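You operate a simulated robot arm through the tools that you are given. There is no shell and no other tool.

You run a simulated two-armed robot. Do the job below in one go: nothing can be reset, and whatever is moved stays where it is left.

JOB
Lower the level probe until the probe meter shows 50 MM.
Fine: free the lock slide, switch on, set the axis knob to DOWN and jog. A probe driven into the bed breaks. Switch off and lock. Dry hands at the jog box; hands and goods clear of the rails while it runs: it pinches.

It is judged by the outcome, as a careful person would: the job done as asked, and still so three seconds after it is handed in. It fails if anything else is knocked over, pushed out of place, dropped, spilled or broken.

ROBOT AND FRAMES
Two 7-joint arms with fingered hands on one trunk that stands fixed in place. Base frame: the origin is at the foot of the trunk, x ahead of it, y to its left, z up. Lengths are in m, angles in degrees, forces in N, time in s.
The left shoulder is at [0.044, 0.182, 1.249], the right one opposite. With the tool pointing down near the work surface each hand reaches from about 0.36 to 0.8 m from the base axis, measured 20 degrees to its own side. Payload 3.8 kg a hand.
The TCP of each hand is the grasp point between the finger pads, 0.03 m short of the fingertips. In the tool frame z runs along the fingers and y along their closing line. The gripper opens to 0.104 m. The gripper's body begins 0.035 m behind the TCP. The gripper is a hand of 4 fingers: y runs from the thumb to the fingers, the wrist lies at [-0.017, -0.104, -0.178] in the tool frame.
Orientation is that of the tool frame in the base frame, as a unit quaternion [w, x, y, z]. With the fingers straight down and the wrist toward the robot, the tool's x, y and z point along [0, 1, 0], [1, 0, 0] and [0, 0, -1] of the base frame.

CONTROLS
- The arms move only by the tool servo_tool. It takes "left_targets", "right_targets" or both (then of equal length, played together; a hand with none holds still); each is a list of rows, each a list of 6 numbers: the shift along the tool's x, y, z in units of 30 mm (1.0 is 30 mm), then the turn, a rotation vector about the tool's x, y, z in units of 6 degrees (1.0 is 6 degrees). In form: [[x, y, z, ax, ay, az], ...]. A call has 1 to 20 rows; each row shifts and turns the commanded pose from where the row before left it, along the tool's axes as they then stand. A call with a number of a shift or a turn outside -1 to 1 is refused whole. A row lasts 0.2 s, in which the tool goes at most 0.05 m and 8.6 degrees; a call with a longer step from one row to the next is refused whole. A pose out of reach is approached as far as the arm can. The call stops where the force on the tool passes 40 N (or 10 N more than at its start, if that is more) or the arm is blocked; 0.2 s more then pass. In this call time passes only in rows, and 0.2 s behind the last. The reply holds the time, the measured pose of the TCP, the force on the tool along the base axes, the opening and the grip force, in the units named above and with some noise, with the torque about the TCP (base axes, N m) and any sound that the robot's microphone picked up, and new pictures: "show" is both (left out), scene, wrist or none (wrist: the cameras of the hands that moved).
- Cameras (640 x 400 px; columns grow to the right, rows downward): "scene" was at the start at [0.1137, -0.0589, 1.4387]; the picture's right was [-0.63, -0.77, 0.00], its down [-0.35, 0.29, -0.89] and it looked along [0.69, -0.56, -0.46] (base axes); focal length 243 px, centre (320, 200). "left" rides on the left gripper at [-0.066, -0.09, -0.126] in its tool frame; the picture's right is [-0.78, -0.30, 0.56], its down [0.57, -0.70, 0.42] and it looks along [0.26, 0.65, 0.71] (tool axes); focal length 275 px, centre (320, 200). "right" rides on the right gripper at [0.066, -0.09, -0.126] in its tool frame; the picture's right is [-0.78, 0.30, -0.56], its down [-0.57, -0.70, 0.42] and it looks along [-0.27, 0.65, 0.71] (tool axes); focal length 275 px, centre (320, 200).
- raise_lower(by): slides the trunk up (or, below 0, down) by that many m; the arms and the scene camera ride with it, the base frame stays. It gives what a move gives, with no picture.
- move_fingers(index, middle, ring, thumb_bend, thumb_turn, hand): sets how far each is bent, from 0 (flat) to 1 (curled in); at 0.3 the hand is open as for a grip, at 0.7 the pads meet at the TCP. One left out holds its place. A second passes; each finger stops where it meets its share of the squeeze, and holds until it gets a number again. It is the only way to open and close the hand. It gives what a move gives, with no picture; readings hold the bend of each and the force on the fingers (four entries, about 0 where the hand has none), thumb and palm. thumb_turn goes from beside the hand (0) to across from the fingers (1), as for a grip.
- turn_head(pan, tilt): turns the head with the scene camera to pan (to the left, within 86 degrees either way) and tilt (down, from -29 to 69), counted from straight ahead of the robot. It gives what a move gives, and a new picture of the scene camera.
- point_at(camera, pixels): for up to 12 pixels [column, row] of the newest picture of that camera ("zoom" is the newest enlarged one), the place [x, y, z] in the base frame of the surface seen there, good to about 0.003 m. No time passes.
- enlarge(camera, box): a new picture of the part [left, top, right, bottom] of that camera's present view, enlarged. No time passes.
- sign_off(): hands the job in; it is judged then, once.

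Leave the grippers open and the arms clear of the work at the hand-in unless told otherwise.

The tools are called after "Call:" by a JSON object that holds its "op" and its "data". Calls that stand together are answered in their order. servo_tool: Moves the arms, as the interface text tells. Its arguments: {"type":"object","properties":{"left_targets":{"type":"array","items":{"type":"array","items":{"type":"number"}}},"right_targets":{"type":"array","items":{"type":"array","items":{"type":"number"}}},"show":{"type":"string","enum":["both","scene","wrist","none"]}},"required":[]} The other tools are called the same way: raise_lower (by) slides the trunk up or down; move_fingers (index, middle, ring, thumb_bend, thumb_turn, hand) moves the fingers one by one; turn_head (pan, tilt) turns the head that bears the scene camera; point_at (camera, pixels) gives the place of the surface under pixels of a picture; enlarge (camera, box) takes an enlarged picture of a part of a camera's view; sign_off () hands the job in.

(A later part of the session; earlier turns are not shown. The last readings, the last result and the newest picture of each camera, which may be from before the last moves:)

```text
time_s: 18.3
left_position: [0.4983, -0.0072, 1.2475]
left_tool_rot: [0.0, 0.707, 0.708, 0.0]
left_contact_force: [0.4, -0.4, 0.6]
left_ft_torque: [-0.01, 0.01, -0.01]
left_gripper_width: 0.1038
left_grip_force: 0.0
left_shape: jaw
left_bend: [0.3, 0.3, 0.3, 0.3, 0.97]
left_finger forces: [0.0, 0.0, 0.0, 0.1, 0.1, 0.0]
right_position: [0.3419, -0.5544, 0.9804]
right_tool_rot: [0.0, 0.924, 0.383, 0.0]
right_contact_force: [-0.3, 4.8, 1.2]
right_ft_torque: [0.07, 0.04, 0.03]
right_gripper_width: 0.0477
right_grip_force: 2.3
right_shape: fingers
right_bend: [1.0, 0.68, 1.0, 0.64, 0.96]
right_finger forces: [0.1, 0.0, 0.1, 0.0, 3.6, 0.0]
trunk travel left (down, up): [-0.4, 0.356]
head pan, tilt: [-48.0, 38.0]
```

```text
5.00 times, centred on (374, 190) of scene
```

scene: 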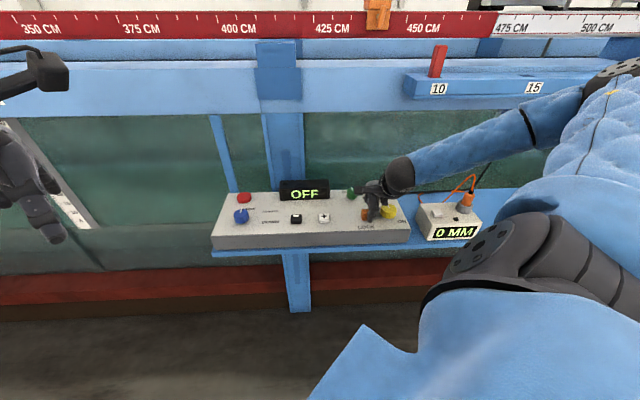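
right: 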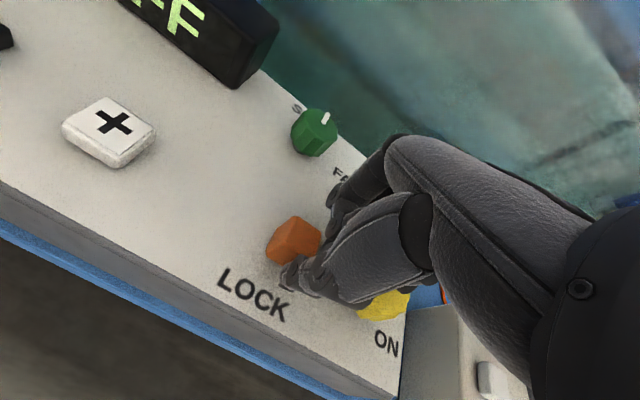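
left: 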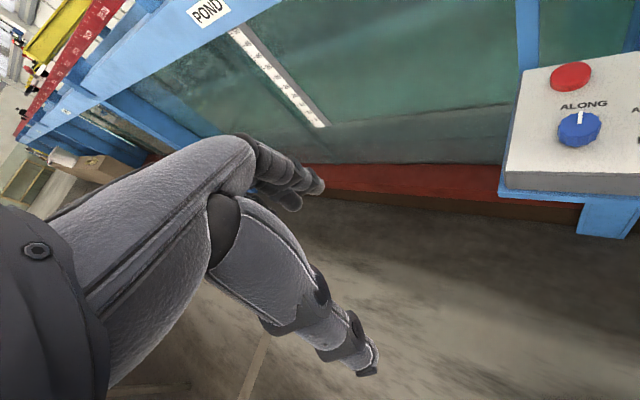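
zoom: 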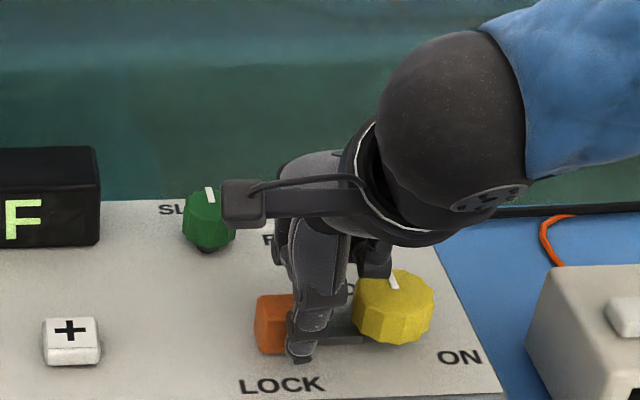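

The pads slipped off and the block stayed put (force only ~5 N). I'll push it instead: open, raise, go to the left side of the block, close thumb and middle into one firm tip.

Call:
{"op": "move_fingers", "data": {"hand": "right", "middle": 0.48, "thumb_bend": 0.48}}

Call:
{"op": "servo_tool", "data": {"right_targets": [[0, 0, -0.8, 0, 0, 0], [0, 0, -0.8, 0, 0, 0], [0.9, 0, 0, 0, 0, 0], [0.87, 0, 0, 0, 0, 0]], "show": "none"}}

Call:
{"op": "move_fingers", "data": {"hand": "right", "middle": 0.7, "thumb_bend": 0.7}}

Call:
{"op": "enlarge", "data": {"camera": "scene", "box": [310, 150, 438, 230]}}

Call:
{"op": "enlarge", "data": {"camera": "right", "box": [200, 180, 400, 305]}}

```text
time_s: 19.3
left_position: [0.4989, -0.0089, 1.2463]
left_tool_rot: [-0.001, 0.706, 0.708, 0.0]
left_contact_force: [1.0, -0.7, 0.3]
left_ft_torque: [0.04, -0.01, 0.02]
left_gripper_width: 0.1038
left_grip_force: 0.1
left_shape: jaw
left_bend: [0.3, 0.3, 0.3, 0.3, 0.97]
left_finger forces: [0.0, 0.0, 0.0, 0.0, 0.0, 0.0]
right_position: [0.3426, -0.557, 0.9784]
right_tool_rot: [0.0, 0.924, 0.382, 0.0]
right_contact_force: [0.8, 0.0, -0.1]
right_ft_torque: [-0.03, -0.01, -0.03]
right_gripper_width: 0.0553
right_grip_force: 0.1
right_shape: fingers
right_bend: [1.0, 0.48, 1.0, 0.48, 0.97]
right_finger forces: [0.0, 0.0, 0.1, 0.1, 0.0, 0.0]
trunk travel left (down, up): [-0.4, 0.356]
head pan, tilt: [-48.0, 38.0]
```

```text
time_s: 20.3
left_position: [0.4981, -0.0095, 1.2456]
left_tool_rot: [0.0, 0.706, 0.708, -0.001]
left_contact_force: [0.0, -0.1, -0.3]
left_ft_torque: [0.04, 0.0, -0.02]
left_gripper_width: 0.1039
left_grip_force: 0.0
left_shape: jaw
left_bend: [0.3, 0.3, 0.3, 0.3, 0.97]
left_finger forces: [0.0, 0.1, 0.0, 0.1, 0.0, 0.0]
right_position: [0.3805, -0.5205, 1.027]
right_tool_rot: [0.0, 0.924, 0.382, -0.001]
right_contact_force: [0.1, 0.4, 0.0]
right_ft_torque: [0.01, 0.05, -0.03]
right_gripper_width: 0.0555
right_grip_force: 0.0
right_shape: fingers
right_bend: [1.0, 0.48, 1.0, 0.48, 0.97]
right_finger forces: [0.1, 0.0, 0.0, 0.0, 0.0, 0.0]
trunk travel left (down, up): [-0.4, 0.356]
head pan, tilt: [-48.0, 38.0]
```

```text
time_s: 21.3
left_position: [0.499, -0.0092, 1.2481]
left_tool_rot: [0.0, 0.706, 0.708, 0.001]
left_contact_force: [1.1, -0.2, -0.3]
left_ft_torque: [0.01, 0.0, 0.01]
left_gripper_width: 0.1033
left_grip_force: 0.2
left_shape: jaw
left_bend: [0.3, 0.3, 0.3, 0.3, 0.97]
left_finger forces: [0.0, 0.0, 0.0, 0.0, 0.0, 0.0]
right_position: [0.3781, -0.5205, 1.0281]
right_tool_rot: [0.0, 0.924, 0.383, 0.001]
right_contact_force: [0.1, 0.0, 0.0]
right_ft_torque: [0.0, 0.0, -0.01]
right_gripper_width: 0.045
right_grip_force: 0.0
right_shape: fingers
right_bend: [1.0, 0.7, 1.0, 0.7, 0.97]
right_finger forces: [0.0, 0.0, 0.0, 0.0, 0.1, 0.0]
trunk travel left (down, up): [-0.4, 0.356]
head pan, tilt: [-48.0, 38.0]
```

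```text
5.00 times, centred on (374, 190) of scene
```

zoom: 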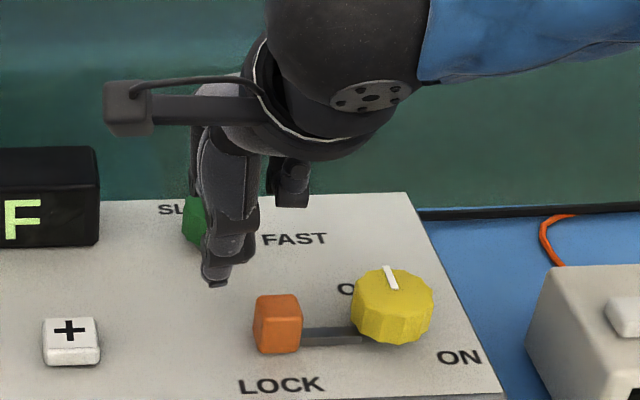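

```text
3.20 times, centred on (300, 242) of right
```

zoom: 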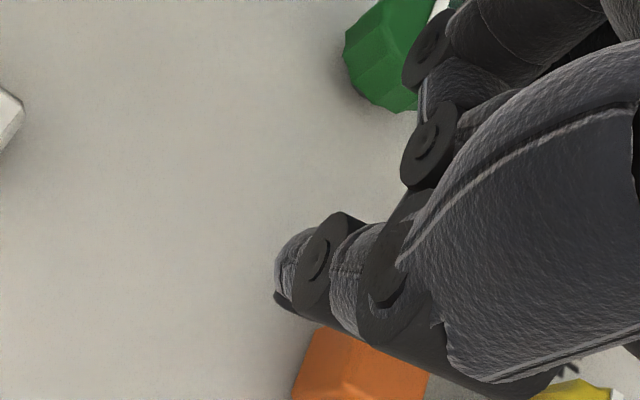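

The closed tip stands to the left of the block, clear of the green knob. I'll lower to z≈0.975 and then push right in 6 mm steps.

Call:
{"op": "servo_tool", "data": {"right_targets": [[0, 0, 0.6, 0, 0, 0], [0, 0, 0.6, 0, 0, 0], [0, 0, 0.55, 0, 0, 0]], "show": "none"}}

Call:
{"op": "servo_tool", "data": {"right_targets": [[-0.2, 0, 0, 0, 0, 0], [-0.2, 0, 0, 0, 0, 0], [-0.2, 0, 0, 0, 0, 0], [-0.2, 0, 0, 0, 0, 0]], "show": "both"}}

Call:
{"op": "enlarge", "data": {"camera": "scene", "box": [310, 150, 438, 230]}}

```text
time_s: 22.1
left_position: [0.4967, -0.0096, 1.2471]
left_tool_rot: [0.0, 0.707, 0.707, 0.0]
left_contact_force: [1.0, -0.3, 0.4]
left_ft_torque: [-0.04, 0.02, -0.02]
left_gripper_width: 0.1038
left_grip_force: 0.1
left_shape: jaw
left_bend: [0.3, 0.3, 0.3, 0.3, 0.97]
left_finger forces: [0.1, 0.0, 0.1, 0.0, 0.0, 0.1]
right_position: [0.3794, -0.5181, 0.9743]
right_tool_rot: [0.0, 0.924, 0.383, 0.0]
right_contact_force: [1.3, -0.3, -0.1]
right_ft_torque: [-0.03, 0.0, -0.01]
right_gripper_width: 0.0449
right_grip_force: 0.1
right_shape: fingers
right_bend: [1.0, 0.7, 1.0, 0.7, 0.97]
right_finger forces: [0.0, 0.0, 0.1, 0.1, 0.0, 0.0]
trunk travel left (down, up): [-0.4, 0.356]
head pan, tilt: [-48.0, 38.0]
```

```text
time_s: 23.1
left_position: [0.5013, -0.0048, 1.2437]
left_tool_rot: [0.0, 0.707, 0.708, -0.003]
left_contact_force: [0.3, -0.5, -1.1]
left_ft_torque: [-0.01, 0.02, -0.05]
left_gripper_width: 0.1037
left_grip_force: 0.0
left_shape: jaw
left_bend: [0.3, 0.3, 0.3, 0.3, 0.97]
left_finger forces: [0.0, 0.0, 0.1, 0.0, 0.0, 0.0]
right_position: [0.3699, -0.5268, 0.9758]
right_tool_rot: [-0.005, 0.922, 0.388, 0.006]
right_contact_force: [26.9, 29.3, -3.6]
right_ft_torque: [0.75, -0.69, 0.4]
right_gripper_width: 0.0449
right_grip_force: 19.0
right_shape: fingers
right_bend: [1.0, 0.69, 1.0, 0.7, 0.97]
right_finger forces: [0.0, 39.6, 0.0, 0.1, 0.1, 0.0]
trunk travel left (down, up): [-0.4, 0.356]
head pan, tilt: [-48.0, 38.0]
```

scene: 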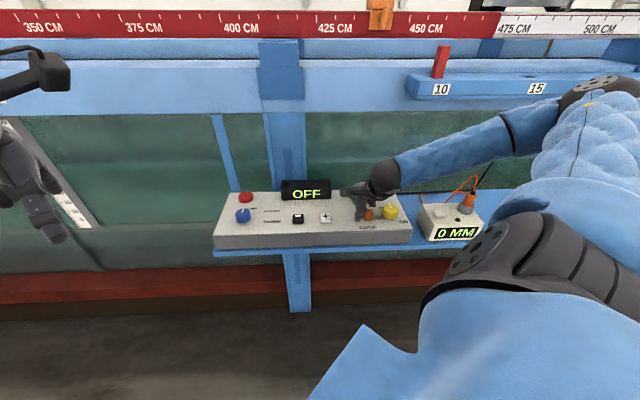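
right: 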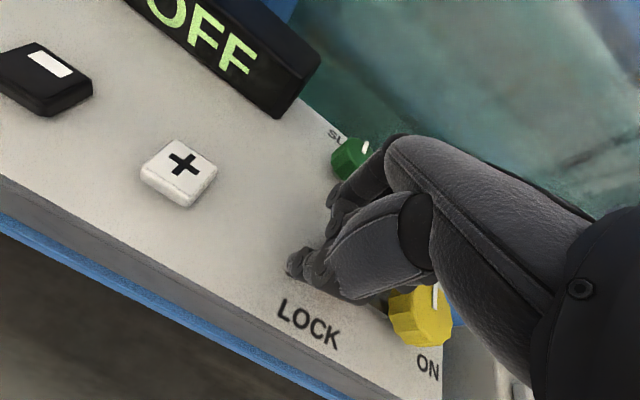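

```text
5.00 times, centred on (374, 190) of scene
```

zoom: 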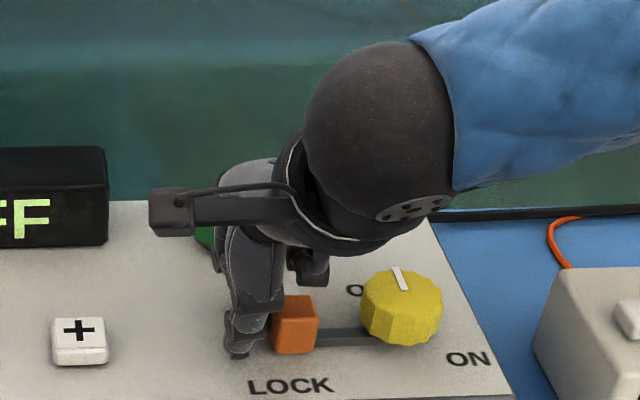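

Pushing right met a hard 40 N stop, so the block is already at that end: the dark bar at z 0.95 is a bolt running into the yellow knob, and freeing means sliding the block LEFT, away from the knob. I'll back off first and check that nothing changed.

Call:
{"op": "servo_tool", "data": {"right_targets": [[0.3, 0, 0, 0, 0, 0], [0.3, 0, 0, 0, 0, 0], [0.2, 0, -0.5, 0, 0, 0], [0, 0, -0.8, 0, 0, 0]], "show": "both"}}

Call:
{"op": "enlarge", "data": {"camera": "scene", "box": [310, 150, 438, 230]}}

```text
time_s: 24.1
left_position: [0.4964, -0.0092, 1.2481]
left_tool_rot: [-0.001, 0.707, 0.708, 0.001]
left_contact_force: [-0.2, 1.2, 0.1]
left_ft_torque: [0.01, 0.0, -0.03]
left_gripper_width: 0.1036
left_grip_force: 0.1
left_shape: jaw
left_bend: [0.3, 0.3, 0.3, 0.3, 0.97]
left_finger forces: [0.0, 0.0, 0.0, 0.0, 0.0, 0.0]
right_position: [0.3785, -0.5211, 1.0139]
right_tool_rot: [0.001, 0.924, 0.382, -0.002]
right_contact_force: [-0.9, 0.8, -0.5]
right_ft_torque: [-0.02, -0.02, -0.03]
right_gripper_width: 0.0451
right_grip_force: 0.0
right_shape: fingers
right_bend: [1.0, 0.7, 1.0, 0.7, 0.97]
right_finger forces: [0.0, 0.0, 0.1, 0.1, 0.0, 0.0]
trunk travel left (down, up): [-0.4, 0.356]
head pan, tilt: [-48.0, 38.0]
```

scene: 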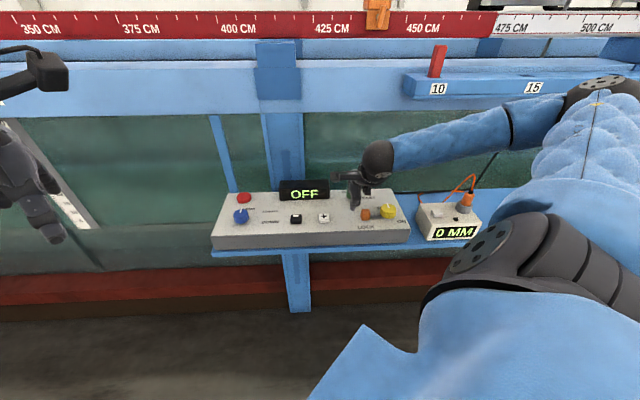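
right: 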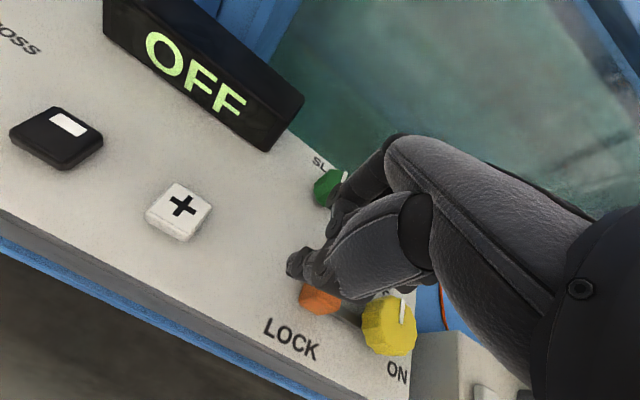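

```text
5.00 times, centred on (374, 190) of scene
```

zoom: 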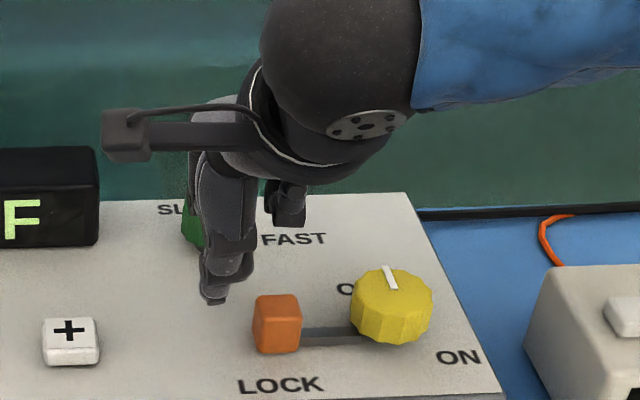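

The block is exactly where it was. I'll open the pinch, re-centre over the block, lower, pinch and slide left (tool +x).

Call:
{"op": "move_fingers", "data": {"hand": "right", "middle": 0.48, "thumb_bend": 0.48}}

Call:
{"op": "servo_tool", "data": {"right_targets": [[-0.56, 0, 0, 0, 0, 0], [-0.56, 0, 0, 0, 0, 0], [0, 0, 0.65, 0, 0, 0], [0, 0, 0.6, 0, 0, 0]], "show": "none"}}

Call:
{"op": "move_fingers", "data": {"hand": "right", "middle": 0.7, "thumb_bend": 0.7}}

Call:
{"op": "enlarge", "data": {"camera": "scene", "box": [310, 150, 438, 230]}}

```text
time_s: 25.1
left_position: [0.4984, -0.0092, 1.247]
left_tool_rot: [0.0, 0.706, 0.708, 0.0]
left_contact_force: [-1.1, -0.3, 0.0]
left_ft_torque: [0.02, -0.02, -0.02]
left_gripper_width: 0.1035
left_grip_force: 0.0
left_shape: jaw
left_bend: [0.3, 0.3, 0.3, 0.3, 0.97]
left_finger forces: [0.0, 0.0, 0.0, 0.0, 0.1, 0.0]
right_position: [0.3799, -0.5199, 1.0145]
right_tool_rot: [0.0, 0.924, 0.382, 0.0]
right_contact_force: [-0.2, 0.2, 0.2]
right_ft_torque: [0.02, -0.01, 0.02]
right_gripper_width: 0.0552
right_grip_force: 0.0
right_shape: fingers
right_bend: [1.0, 0.48, 1.0, 0.48, 0.97]
right_finger forces: [0.1, 0.0, 0.1, 0.1, 0.0, 0.1]
trunk travel left (down, up): [-0.4, 0.356]
head pan, tilt: [-48.0, 38.0]
```

```text
time_s: 26.1
left_position: [0.4985, -0.0099, 1.2461]
left_tool_rot: [0.0, 0.706, 0.709, -0.001]
left_contact_force: [-0.3, -0.9, -0.7]
left_ft_torque: [-0.03, -0.02, -0.01]
left_gripper_width: 0.1035
left_grip_force: 0.0
left_shape: jaw
left_bend: [0.3, 0.3, 0.3, 0.3, 0.97]
left_finger forces: [0.1, 0.1, 0.1, 0.0, 0.0, 0.0]
right_position: [0.3566, -0.5414, 0.9769]
right_tool_rot: [0.001, 0.924, 0.383, 0.0]
right_contact_force: [-0.4, 0.4, 1.0]
right_ft_torque: [0.02, 0.02, -0.01]
right_gripper_width: 0.0552
right_grip_force: 0.1
right_shape: fingers
right_bend: [1.0, 0.48, 1.0, 0.48, 0.97]
right_finger forces: [0.0, 0.0, 0.0, 0.0, 0.1, 0.0]
trunk travel left (down, up): [-0.4, 0.356]
head pan, tilt: [-48.0, 38.0]
```

```text
time_s: 27.1
left_position: [0.4979, -0.0098, 1.2472]
left_tool_rot: [0.0, 0.707, 0.708, 0.0]
left_contact_force: [0.3, -0.3, -0.4]
left_ft_torque: [-0.02, 0.02, -0.01]
left_gripper_width: 0.1033
left_grip_force: 0.0
left_shape: jaw
left_bend: [0.3, 0.3, 0.3, 0.3, 0.97]
left_finger forces: [0.0, 0.0, 0.0, 0.0, 0.0, 0.1]
right_position: [0.3558, -0.5419, 0.9759]
right_tool_rot: [-0.001, 0.924, 0.383, 0.0]
right_contact_force: [-0.1, -1.2, 0.1]
right_ft_torque: [-0.06, -0.05, 0.13]
right_gripper_width: 0.0482
right_grip_force: 6.3
right_shape: fingers
right_bend: [1.0, 0.63, 1.0, 0.64, 0.97]
right_finger forces: [0.0, 7.3, 0.1, 0.0, 5.2, 0.1]
trunk travel left (down, up): [-0.4, 0.356]
head pan, tilt: [-48.0, 38.0]
```

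```text
5.00 times, centred on (374, 190) of scene
```

zoom: 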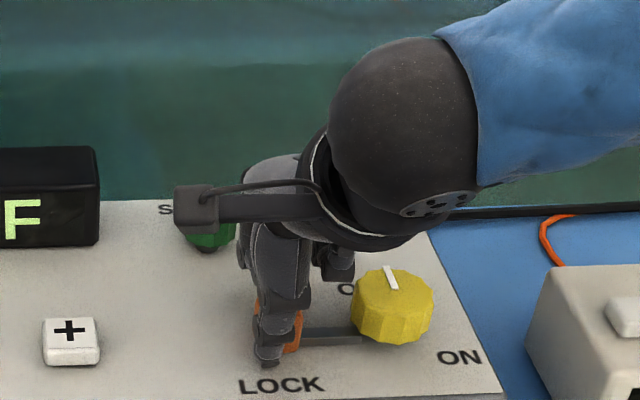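

Pinched with about 6 N. Now I'll slide left by 18 mm in 6 mm steps and check whether the block follows.

Call:
{"op": "servo_tool", "data": {"right_targets": [[0.2, 0, 0, 0, 0, 0], [0.2, 0, 0, 0, 0, 0], [0.2, 0, 0, 0, 0, 0]], "show": "both"}}

Call:
{"op": "enlarge", "data": {"camera": "scene", "box": [310, 150, 438, 230]}}

```text
time_s: 27.9
left_position: [0.497, -0.009, 1.2474]
left_tool_rot: [-0.001, 0.707, 0.707, 0.001]
left_contact_force: [1.3, 0.7, 0.6]
left_ft_torque: [0.0, 0.0, 0.0]
left_gripper_width: 0.1035
left_grip_force: 0.0
left_shape: jaw
left_bend: [0.3, 0.3, 0.3, 0.3, 0.97]
left_finger forces: [0.1, 0.0, 0.0, 0.0, 0.1, 0.0]
right_position: [0.3706, -0.5285, 0.9765]
right_tool_rot: [0.0, 0.924, 0.383, 0.0]
right_contact_force: [-0.2, 1.6, 0.6]
right_ft_torque: [-0.01, -0.01, 0.15]
right_gripper_width: 0.0483
right_grip_force: 6.5
right_shape: fingers
right_bend: [1.0, 0.64, 1.0, 0.64, 0.97]
right_finger forces: [0.0, 6.1, 0.1, 0.1, 7.0, 0.0]
trunk travel left (down, up): [-0.4, 0.356]
head pan, tilt: [-48.0, 38.0]
```

scene: 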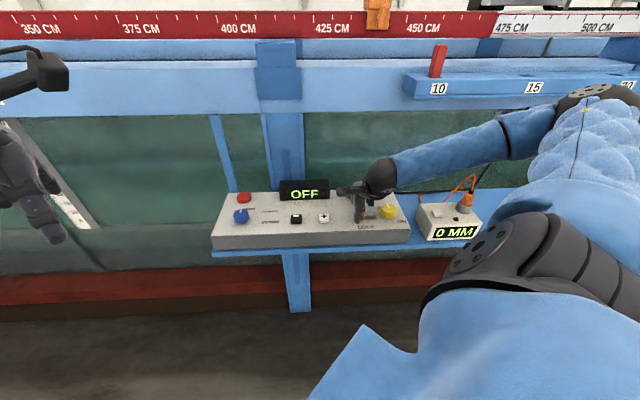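
right: 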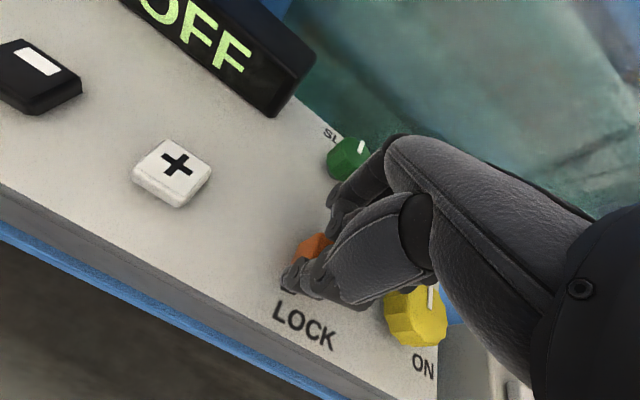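

```text
5.00 times, centred on (374, 190) of scene
```

zoom: 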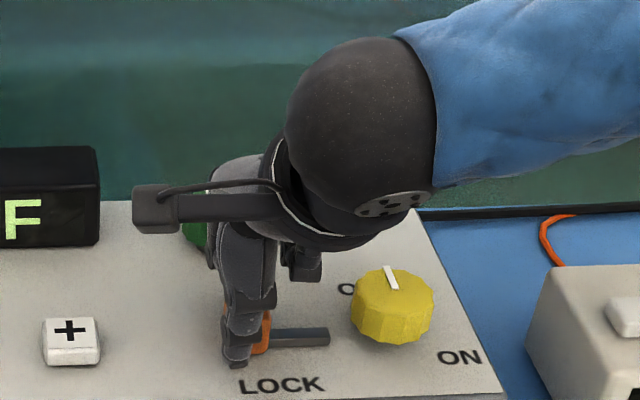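

The block followed and the dark bolt has withdrawn from the yellow knob (bar end now at zoom 330, knob edge at 350). I'll continue left to the end of travel in small steps.

Call:
{"op": "servo_tool", "data": {"right_targets": [[0.2, 0, 0, 0, 0, 0], [0.2, 0, 0, 0, 0, 0]], "show": "none"}}

Call:
{"op": "enlarge", "data": {"camera": "scene", "box": [310, 150, 438, 230]}}

```text
time_s: 28.5
left_position: [0.4987, -0.0099, 1.2475]
left_tool_rot: [0.0, 0.707, 0.708, 0.0]
left_contact_force: [0.9, -0.6, 0.2]
left_ft_torque: [0.0, 0.01, 0.0]
left_gripper_width: 0.1039
left_grip_force: 0.1
left_shape: jaw
left_bend: [0.3, 0.3, 0.3, 0.3, 0.97]
left_finger forces: [0.0, 0.1, 0.0, 0.0, 0.0, 0.1]
right_position: [0.3784, -0.5218, 0.9757]
right_tool_rot: [0.001, 0.924, 0.383, 0.002]
right_contact_force: [0.7, -6.1, -0.2]
right_ft_torque: [-0.15, -0.03, 0.01]
right_gripper_width: 0.0451
right_grip_force: 3.3
right_shape: fingers
right_bend: [1.0, 0.65, 1.0, 0.69, 0.97]
right_finger forces: [0.0, 5.0, 0.0, 0.1, 0.7, 0.1]
trunk travel left (down, up): [-0.4, 0.356]
head pan, tilt: [-48.0, 38.0]
```

```text
5.00 times, centred on (374, 190) of scene
```

zoom: 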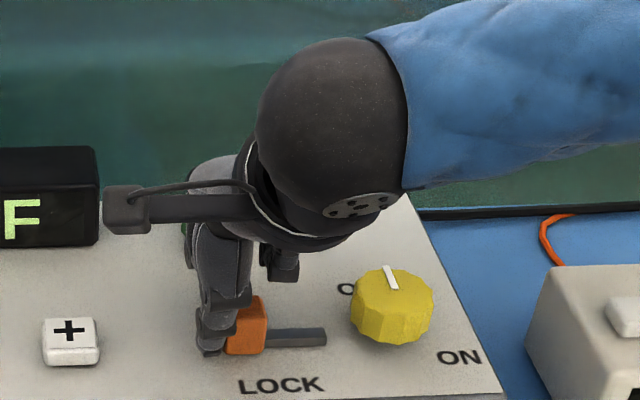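

The slide reached its left stop (fingers slipped off at ~6 N) and the bolt is fully out. I'll open the fingers and lift away.

Call:
{"op": "move_fingers", "data": {"hand": "right", "middle": 0.4, "thumb_bend": 0.4}}

Call:
{"op": "servo_tool", "data": {"right_targets": [[0, 0, -0.9, 0, 0, 0], [0, 0, -0.9, 0, 0, 0], [0, 0, -0.9, 0, 0, 0]], "show": "both"}}

Call:
{"op": "enlarge", "data": {"camera": "scene", "box": [310, 150, 438, 230]}}

```text
time_s: 29.5
left_position: [0.4988, -0.0098, 1.2464]
left_tool_rot: [0.0, 0.707, 0.708, 0.0]
left_contact_force: [-0.3, 1.1, 0.4]
left_ft_torque: [-0.02, -0.03, -0.02]
left_gripper_width: 0.1037
left_grip_force: 0.1
left_shape: jaw
left_bend: [0.3, 0.3, 0.3, 0.3, 0.97]
left_finger forces: [0.1, 0.1, 0.0, 0.0, 0.0, 0.0]
right_position: [0.3773, -0.5217, 0.976]
right_tool_rot: [0.0, 0.924, 0.382, 0.0]
right_contact_force: [-0.4, 0.6, 0.0]
right_ft_torque: [0.03, -0.02, -0.01]
right_gripper_width: 0.0592
right_grip_force: 0.0
right_shape: fingers
right_bend: [1.0, 0.4, 1.0, 0.4, 0.97]
right_finger forces: [0.0, 0.1, 0.0, 0.0, 0.0, 0.0]
trunk travel left (down, up): [-0.4, 0.356]
head pan, tilt: [-48.0, 38.0]
```

```text
time_s: 30.3
left_position: [0.4968, -0.0088, 1.2468]
left_tool_rot: [0.0, 0.706, 0.708, 0.0]
left_contact_force: [0.8, -0.2, 0.0]
left_ft_torque: [0.02, 0.01, -0.03]
left_gripper_width: 0.1036
left_grip_force: 0.0
left_shape: jaw
left_bend: [0.3, 0.3, 0.3, 0.3, 0.97]
left_finger forces: [0.1, 0.0, 0.0, 0.1, 0.0, 0.0]
right_position: [0.3773, -0.5199, 1.0575]
right_tool_rot: [0.001, 0.924, 0.382, 0.001]
right_contact_force: [-0.2, 0.2, 0.8]
right_ft_torque: [0.02, -0.02, -0.02]
right_gripper_width: 0.0595
right_grip_force: 0.0
right_shape: fingers
right_bend: [1.0, 0.4, 1.0, 0.4, 0.97]
right_finger forces: [0.0, 0.1, 0.0, 0.1, 0.2, 0.0]
trunk travel left (down, up): [-0.4, 0.356]
head pan, tilt: [-48.0, 38.0]
```

scene: 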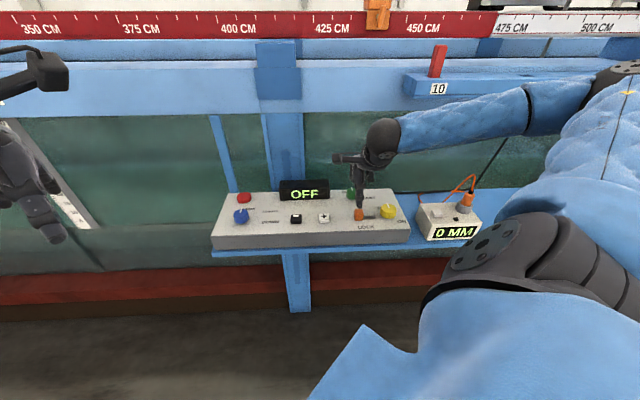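
right: 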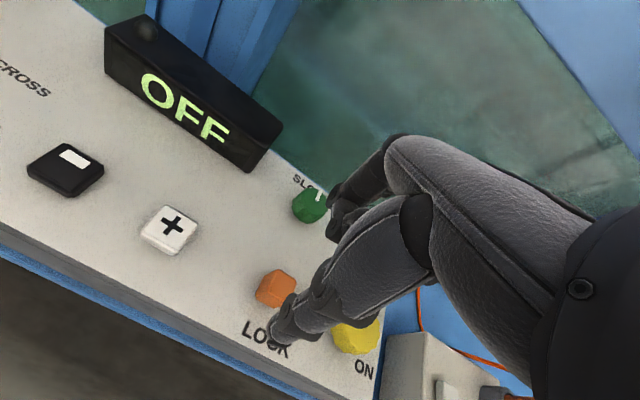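

```text
5.00 times, centred on (374, 190) of scene
```

zoom: 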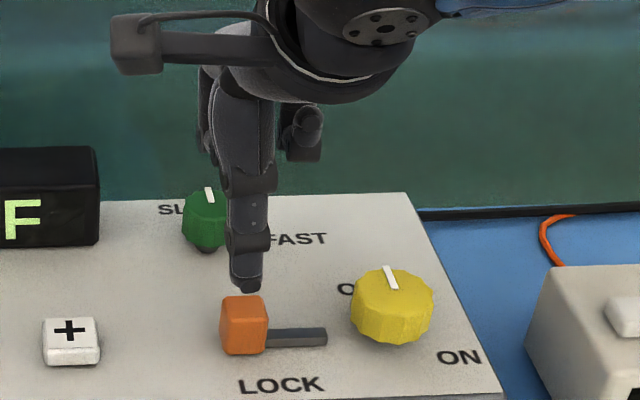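

The lock is free. Now I'll measure the yellow knob's top face for an exact grip.

Call:
{"op": "point_at", "data": {"camera": "zoom", "pixels": [[393, 290], [358, 288], [430, 293], [393, 272], [380, 308], [405, 306], [388, 270], [396, 288], [244, 302], [457, 358]]}}

```text
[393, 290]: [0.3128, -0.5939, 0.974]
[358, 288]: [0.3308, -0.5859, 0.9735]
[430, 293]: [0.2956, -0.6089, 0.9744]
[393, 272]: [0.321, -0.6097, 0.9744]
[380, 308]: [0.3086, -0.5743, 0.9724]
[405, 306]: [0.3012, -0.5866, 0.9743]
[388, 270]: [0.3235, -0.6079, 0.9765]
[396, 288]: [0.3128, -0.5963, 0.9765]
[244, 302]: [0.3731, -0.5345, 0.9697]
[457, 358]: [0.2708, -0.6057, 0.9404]
```

Knob centre is about (0.3125,-0.5945), diameter ~0.043, top z 0.975, pointer facing straight back (OFF). I'll move above it and turn the hand back by 38° so there's room to turn 90° clockwise.

Call:
{"op": "servo_tool", "data": {"right_targets": [[-0.82, 0.05, 0, 0, 0, 0], [-0.82, 0.05, 0, 0, 0, 0], [-0.82, 0.05, 0, 0, 0, 0], [-0.82, 0.05, 0, 0, 0, 0], [0, 0, 0, 0, 0, -0.9], [0, 0, 0, 0, 0, -0.9], [0, 0, 0, 0, 0, -0.9], [0, 0, 0, 0, 0, -0.9], [0, 0, 0, 0, 0, -0.9], [0, 0, 0, 0, 0, -0.9], [0, 0, 0, 0, 0, -0.9]], "show": "both"}}

Call:
{"op": "enlarge", "data": {"camera": "scene", "box": [330, 150, 458, 230]}}

```text
time_s: 32.7
left_position: [0.4969, -0.01, 1.2477]
left_tool_rot: [0.0, 0.707, 0.708, 0.0]
left_contact_force: [0.1, -0.3, -0.5]
left_ft_torque: [0.01, 0.0, 0.03]
left_gripper_width: 0.1039
left_grip_force: 0.0
left_shape: jaw
left_bend: [0.3, 0.3, 0.3, 0.3, 0.97]
left_finger forces: [0.1, 0.1, 0.1, 0.1, 0.0, 0.0]
right_position: [0.3118, -0.5957, 1.0564]
right_tool_rot: [0.0, 0.75, 0.661, 0.001]
right_contact_force: [0.5, 0.2, -0.1]
right_ft_torque: [0.01, 0.04, 0.0]
right_gripper_width: 0.0597
right_grip_force: 0.1
right_shape: fingers
right_bend: [1.0, 0.4, 1.0, 0.4, 0.97]
right_finger forces: [0.1, 0.1, 0.0, 0.0, 0.1, 0.0]
trunk travel left (down, up): [-0.4, 0.356]
head pan, tilt: [-48.0, 38.0]
```

scene: 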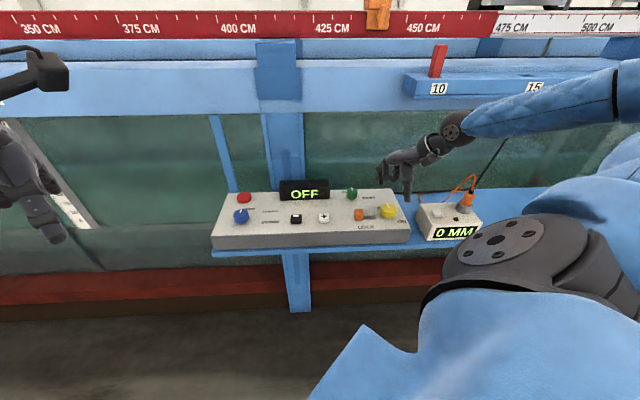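
right: 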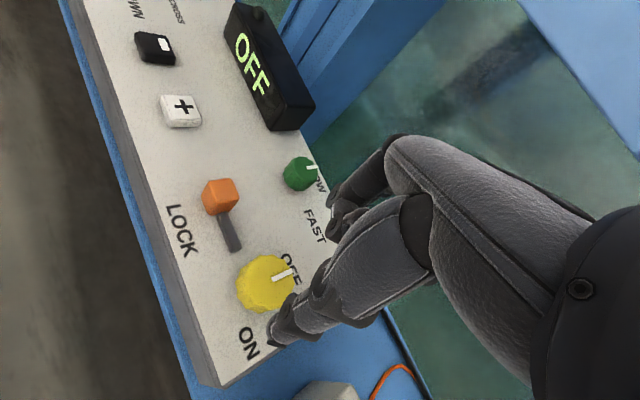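

```text
5.00 times, centred on (394, 190) of scene
```

zoom: 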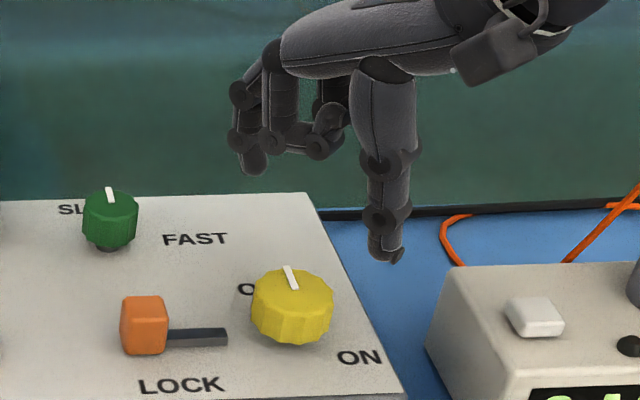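

I now see both labels in the wrist view: OFF at (290,270) and ON at (248,342). I'll measure them to find the turning angle.

Call:
{"op": "point_at", "data": {"camera": "right", "pixels": [[290, 268], [248, 342], [262, 283], [290, 272], [275, 279], [240, 280], [265, 258], [270, 310], [314, 228], [322, 178], [300, 172], [312, 166]]}}

```text
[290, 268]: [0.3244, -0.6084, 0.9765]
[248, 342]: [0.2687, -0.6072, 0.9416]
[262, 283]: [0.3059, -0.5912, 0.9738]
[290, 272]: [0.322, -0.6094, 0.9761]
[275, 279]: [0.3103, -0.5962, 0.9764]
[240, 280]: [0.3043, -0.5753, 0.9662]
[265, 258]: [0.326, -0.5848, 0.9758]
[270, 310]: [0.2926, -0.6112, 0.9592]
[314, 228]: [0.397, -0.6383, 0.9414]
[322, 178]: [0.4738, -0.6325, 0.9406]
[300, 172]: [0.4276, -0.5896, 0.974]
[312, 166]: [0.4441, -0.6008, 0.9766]
```

Pointer runs exactly along the back direction; ON lies roughly 90–120° clockwise. The TCP is centred on the knob within 2 mm, so I'll lower 73 mm with thumb and middle straddling it.

Call:
{"op": "servo_tool", "data": {"right_targets": [[0.05, 0.02, 0.7, 0, 0, 0], [0, 0, 0.7, 0, 0, 0], [0, 0, 0.6, 0, 0, 0], [0, 0, 0.45, 0, 0, 0]], "show": "both"}}

Call:
{"op": "enlarge", "data": {"camera": "scene", "box": [330, 150, 458, 230]}}

```text
time_s: 33.7
left_position: [0.4967, -0.0089, 1.2464]
left_tool_rot: [0.001, 0.707, 0.708, -0.001]
left_contact_force: [-0.7, 0.2, -0.7]
left_ft_torque: [0.02, 0.05, -0.02]
left_gripper_width: 0.1034
left_grip_force: 0.1
left_shape: jaw
left_bend: [0.3, 0.3, 0.3, 0.3, 0.97]
left_finger forces: [0.0, 0.0, 0.0, 0.0, 0.0, 0.1]
right_position: [0.3126, -0.5937, 0.9827]
right_tool_rot: [0.0, 0.75, 0.661, 0.001]
right_contact_force: [-0.3, -0.2, 0.2]
right_ft_torque: [-0.03, 0.0, -0.02]
right_gripper_width: 0.0593
right_grip_force: 0.2
right_shape: fingers
right_bend: [1.0, 0.4, 1.0, 0.4, 0.97]
right_finger forces: [0.0, 0.0, 0.0, 0.1, 0.0, 0.0]
trunk travel left (down, up): [-0.4, 0.356]
head pan, tilt: [-48.0, 38.0]
```

scene: 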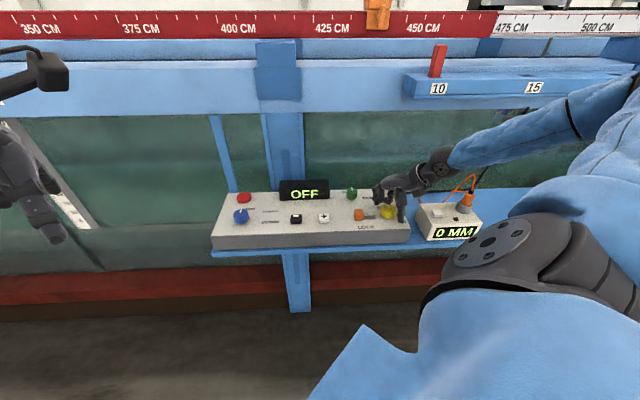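
right: 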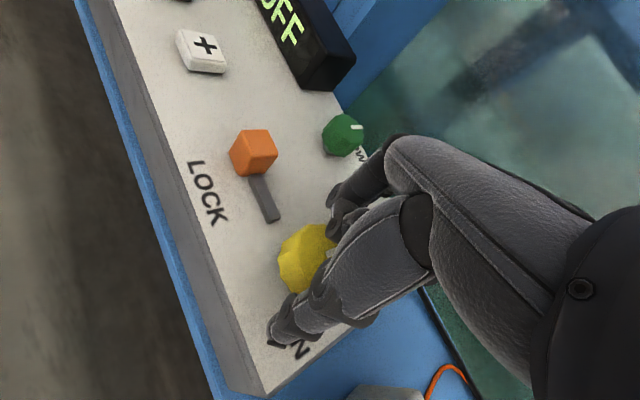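

```text
5.00 times, centred on (394, 190) of scene
```

zoom: 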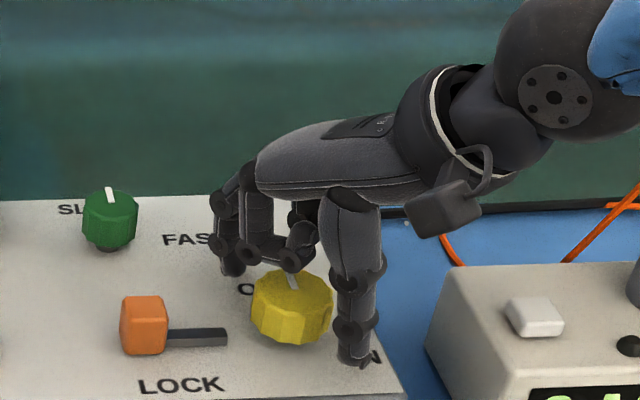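

Thumb is in front-right and the middle finger behind-left of the knob; nothing touched. I'll close onto the knob.

Call:
{"op": "move_fingers", "data": {"hand": "right", "middle": 0.75, "thumb_bend": 0.75}}

Call:
{"op": "enlarge", "data": {"camera": "scene", "box": [330, 150, 458, 230]}}

```text
time_s: 34.7
left_position: [0.4973, -0.009, 1.2482]
left_tool_rot: [0.0, 0.706, 0.708, 0.0]
left_contact_force: [-0.5, -0.2, -0.2]
left_ft_torque: [0.0, 0.01, 0.02]
left_gripper_width: 0.1035
left_grip_force: 0.0
left_shape: jaw
left_bend: [0.3, 0.3, 0.3, 0.3, 0.97]
left_finger forces: [0.1, 0.0, 0.0, 0.0, 0.1, 0.0]
right_position: [0.3104, -0.5945, 0.9813]
right_tool_rot: [0.0, 0.75, 0.662, -0.001]
right_contact_force: [-8.9, -3.0, -1.5]
right_ft_torque: [-0.12, 0.15, 0.01]
right_gripper_width: 0.0507
right_grip_force: 13.6
right_shape: fingers
right_bend: [1.0, 0.59, 1.0, 0.61, 0.95]
right_finger forces: [0.0, 11.6, 0.0, 0.1, 16.4, 0.0]
trunk travel left (down, up): [-0.4, 0.356]
head pan, tilt: [-48.0, 38.0]
```

```text
5.00 times, centred on (394, 190) of scene
```

zoom: 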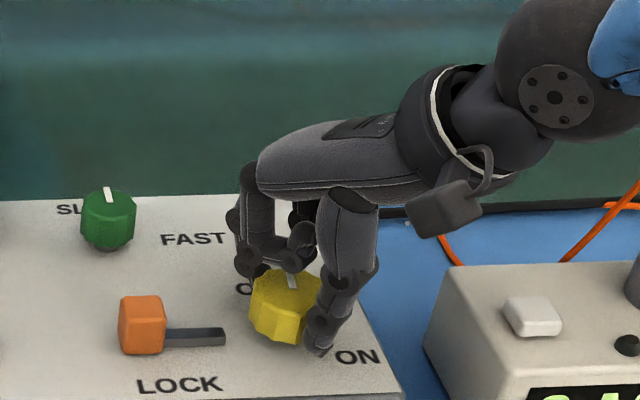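

Gripped at about 14 N. Now I'll turn clockwise (tool +z rotation) about 43° first and look.

Call:
{"op": "servo_tool", "data": {"right_targets": [[0, -0.05, 0, 0, 0, 0.9], [0, 0, 0, 0, 0, 0.9], [0, 0, 0, 0, 0, 0.9], [0, 0, 0, 0, 0, 0.9], [0, 0, 0, 0, 0, 0.9], [0, 0, 0, 0, 0, 0.9], [0, 0, 0, 0, 0, 0.9], [0, 0, 0, 0, 0, 0.9]], "show": "both"}}

Call:
{"op": "enlarge", "data": {"camera": "scene", "box": [330, 150, 458, 230]}}

```text
time_s: 36.5
left_position: [0.4964, -0.0092, 1.247]
left_tool_rot: [0.001, 0.706, 0.708, 0.0]
left_contact_force: [1.1, -0.4, 0.9]
left_ft_torque: [0.02, -0.04, 0.0]
left_gripper_width: 0.1038
left_grip_force: 0.0
left_shape: jaw
left_bend: [0.3, 0.3, 0.3, 0.3, 0.97]
left_finger forces: [0.0, 0.0, 0.1, 0.0, 0.0, 0.0]
right_position: [0.3102, -0.5939, 0.9847]
right_tool_rot: [0.0, 0.941, 0.338, 0.001]
right_contact_force: [-6.8, -2.2, -4.6]
right_ft_torque: [-0.2, 0.11, -0.03]
right_gripper_width: 0.0504
right_grip_force: 14.1
right_shape: fingers
right_bend: [1.0, 0.58, 1.0, 0.61, 0.96]
right_finger forces: [0.0, 14.2, 0.0, 0.1, 13.4, 0.0]
trunk travel left (down, up): [-0.4, 0.356]
head pan, tilt: [-48.0, 38.0]
```

scene: 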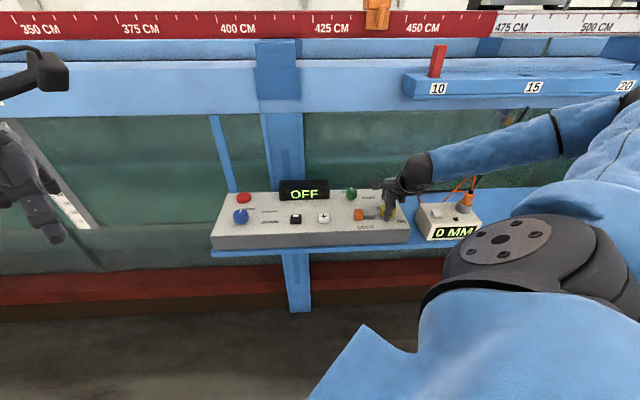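
right: 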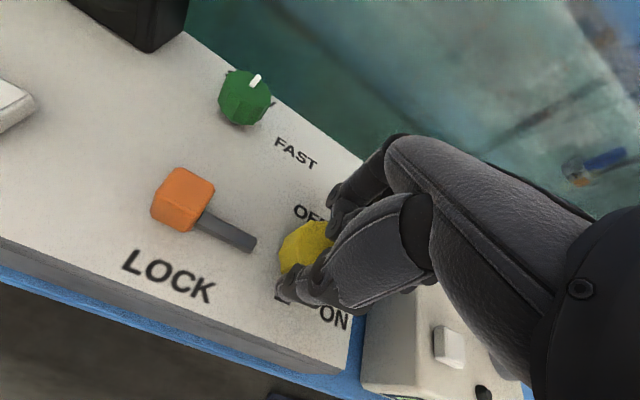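

```text
5.00 times, centred on (394, 190) of scene
```

zoom: 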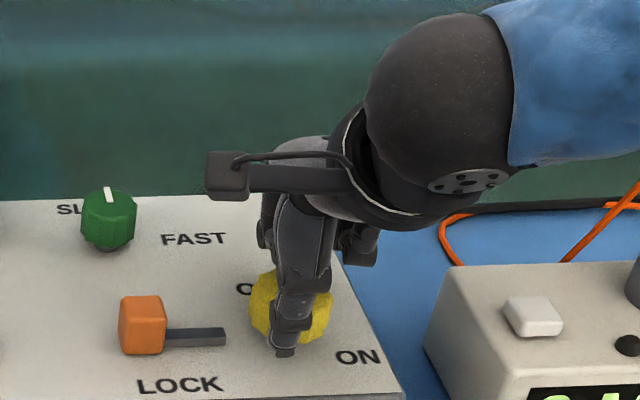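

Turned ~43° with a steady grip; display still OFF. I'll continue another 43° clockwise.

Call:
{"op": "servo_tool", "data": {"right_targets": [[0, 0, 0, 0, 0, 0.9], [0, 0, 0, 0, 0, 0.9], [0, 0, 0, 0, 0, 0.9], [0, 0, 0, 0, 0, 0.9], [0, 0, 0, 0, 0, 0.9], [0, 0, 0, 0, 0, 0.9], [0, 0, 0, 0, 0, 0.9], [0, 0, 0, 0, 0, 0.9]], "show": "both"}}

Call:
{"op": "enlarge", "data": {"camera": "scene", "box": [330, 150, 458, 230]}}

```text
time_s: 38.3
left_position: [0.4977, -0.0103, 1.2464]
left_tool_rot: [0.001, 0.706, 0.709, 0.0]
left_contact_force: [-1.2, -0.7, -0.6]
left_ft_torque: [0.0, 0.0, -0.02]
left_gripper_width: 0.1036
left_grip_force: 0.0
left_shape: jaw
left_bend: [0.3, 0.3, 0.3, 0.3, 0.97]
left_finger forces: [0.1, 0.0, 0.0, 0.0, 0.0, 0.0]
right_position: [0.312, -0.5947, 0.9836]
right_tool_rot: [-0.001, 1.0, -0.031, 0.0]
right_contact_force: [-4.9, 1.6, -6.2]
right_ft_torque: [-0.1, 0.16, 0.07]
right_gripper_width: 0.0496
right_grip_force: 14.1
right_shape: fingers
right_bend: [1.0, 0.57, 1.0, 0.62, 0.96]
right_finger forces: [0.0, 13.8, 0.0, 0.1, 13.4, 0.1]
trunk travel left (down, up): [-0.4, 0.356]
head pan, tilt: [-48.0, 38.0]
```

scene: 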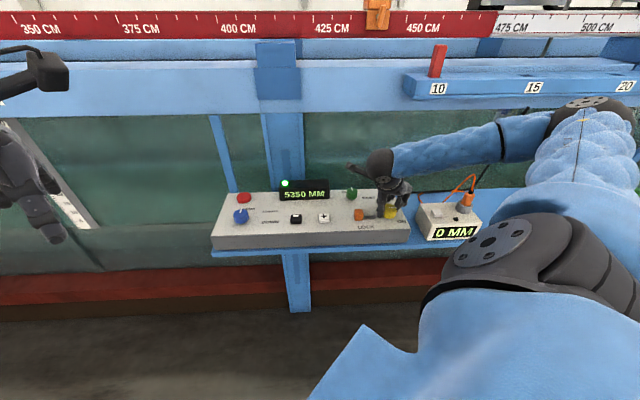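
right: 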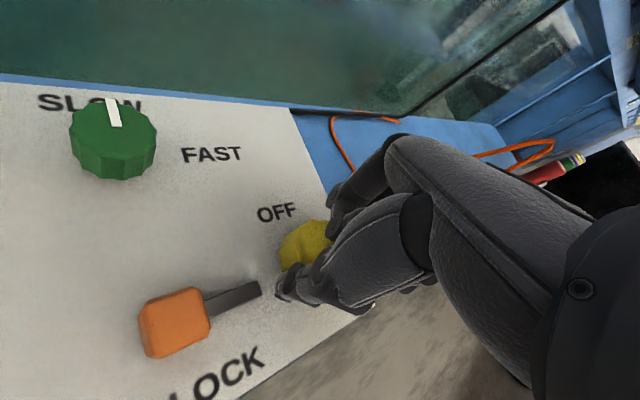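

```text
5.00 times, centred on (394, 190) of scene
```

zoom: 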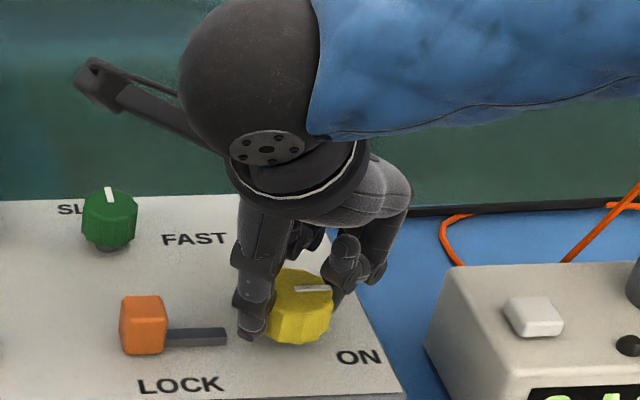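

The display now reads "5350 MM" with a green light: it's ON (ALONG axis readout), pointer to the right. I'll nudge 3° more to seat it, then open and lift straight up.

Call:
{"op": "servo_tool", "data": {"right_targets": [[0, 0, 0, 0, 0, 0.5]], "show": "none"}}

Call:
{"op": "move_fingers", "data": {"hand": "right", "middle": 0.4, "thumb_bend": 0.4}}

Call:
{"op": "servo_tool", "data": {"right_targets": [[0, 0, -0.8, 0, 0, 0], [0, 0, -0.8, 0, 0, 0], [0, 0, -0.9, 0, 0, 0]], "show": "both"}}

Call:
{"op": "enlarge", "data": {"camera": "scene", "box": [270, 150, 480, 250]}}

```text
time_s: 38.7
left_position: [0.4976, -0.0088, 1.2475]
left_tool_rot: [0.0, 0.706, 0.708, 0.001]
left_contact_force: [0.8, -0.4, -0.2]
left_ft_torque: [0.02, -0.01, 0.01]
left_gripper_width: 0.1036
left_grip_force: 0.0
left_shape: jaw
left_bend: [0.3, 0.3, 0.3, 0.3, 0.97]
left_finger forces: [0.0, 0.1, 0.0, 0.1, 0.0, 0.0]
right_position: [0.3127, -0.5936, 0.9832]
right_tool_rot: [0.0, 0.998, -0.058, 0.0]
right_contact_force: [-3.0, 3.5, -5.3]
right_ft_torque: [-0.11, 0.12, 0.16]
right_gripper_width: 0.0501
right_grip_force: 12.6
right_shape: fingers
right_bend: [1.0, 0.57, 1.0, 0.62, 0.97]
right_finger forces: [0.1, 12.6, 0.0, 0.0, 13.8, 0.0]
trunk travel left (down, up): [-0.4, 0.356]
head pan, tilt: [-48.0, 38.0]
```

```text
time_s: 39.7
left_position: [0.4967, -0.0082, 1.247]
left_tool_rot: [-0.001, 0.707, 0.707, -0.001]
left_contact_force: [0.2, -0.5, -0.4]
left_ft_torque: [0.0, 0.01, 0.0]
left_gripper_width: 0.1036
left_grip_force: 0.1
left_shape: jaw
left_bend: [0.3, 0.3, 0.3, 0.3, 0.97]
left_finger forces: [0.0, 0.0, 0.1, 0.0, 0.1, 0.0]
right_position: [0.3112, -0.5943, 0.984]
right_tool_rot: [0.0, 0.998, -0.058, 0.0]
right_contact_force: [-0.7, -0.1, 0.6]
right_ft_torque: [0.0, -0.04, 0.03]
right_gripper_width: 0.0593
right_grip_force: 0.0
right_shape: fingers
right_bend: [1.0, 0.4, 1.0, 0.4, 0.97]
right_finger forces: [0.1, 0.0, 0.0, 0.1, 0.1, 0.0]
trunk travel left (down, up): [-0.4, 0.356]
head pan, tilt: [-48.0, 38.0]
```

```text
time_s: 40.5
left_position: [0.4971, -0.008, 1.2473]
left_tool_rot: [0.0, 0.706, 0.708, 0.0]
left_contact_force: [-0.3, 0.9, 0.6]
left_ft_torque: [0.0, -0.01, 0.0]
left_gripper_width: 0.1039
left_grip_force: 0.1
left_shape: jaw
left_bend: [0.3, 0.3, 0.3, 0.3, 0.97]
left_finger forces: [0.1, 0.1, 0.0, 0.1, 0.0, 0.0]
right_position: [0.3134, -0.5943, 1.0598]
right_tool_rot: [0.0, 0.998, -0.058, 0.0]
right_contact_force: [0.5, -0.5, 0.4]
right_ft_torque: [0.01, 0.05, -0.02]
right_gripper_width: 0.0594
right_grip_force: 0.0
right_shape: fingers
right_bend: [1.0, 0.4, 1.0, 0.4, 0.97]
right_finger forces: [0.1, 0.1, 0.0, 0.1, 0.0, 0.1]
trunk travel left (down, up): [-0.4, 0.356]
head pan, tilt: [-48.0, 38.0]
```

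scene: 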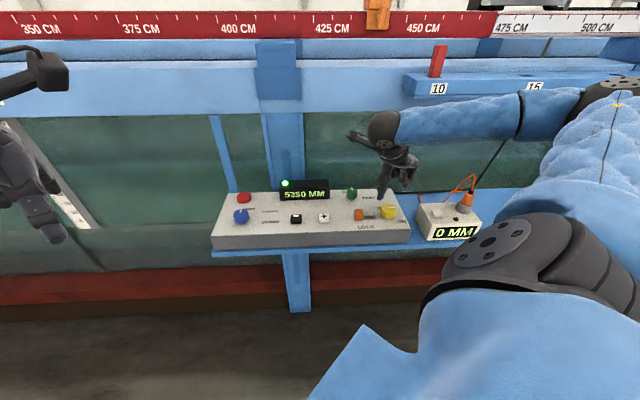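
right: 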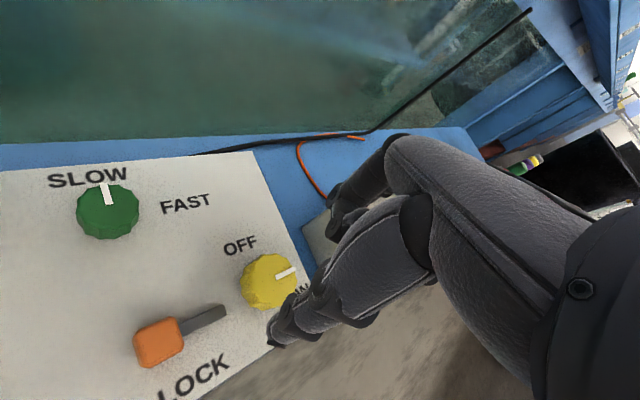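

```text
3.05 times, centred on (375, 200) of scene
```

zoom: 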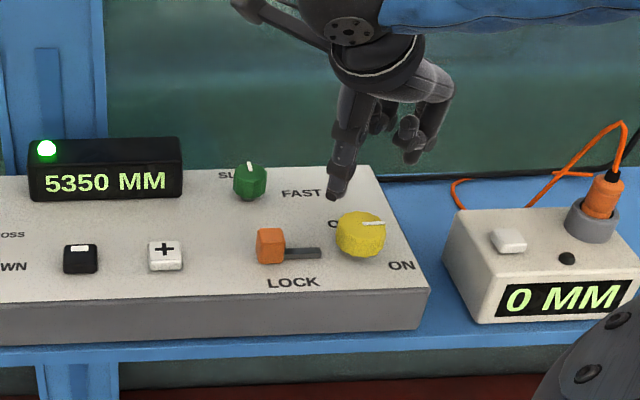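

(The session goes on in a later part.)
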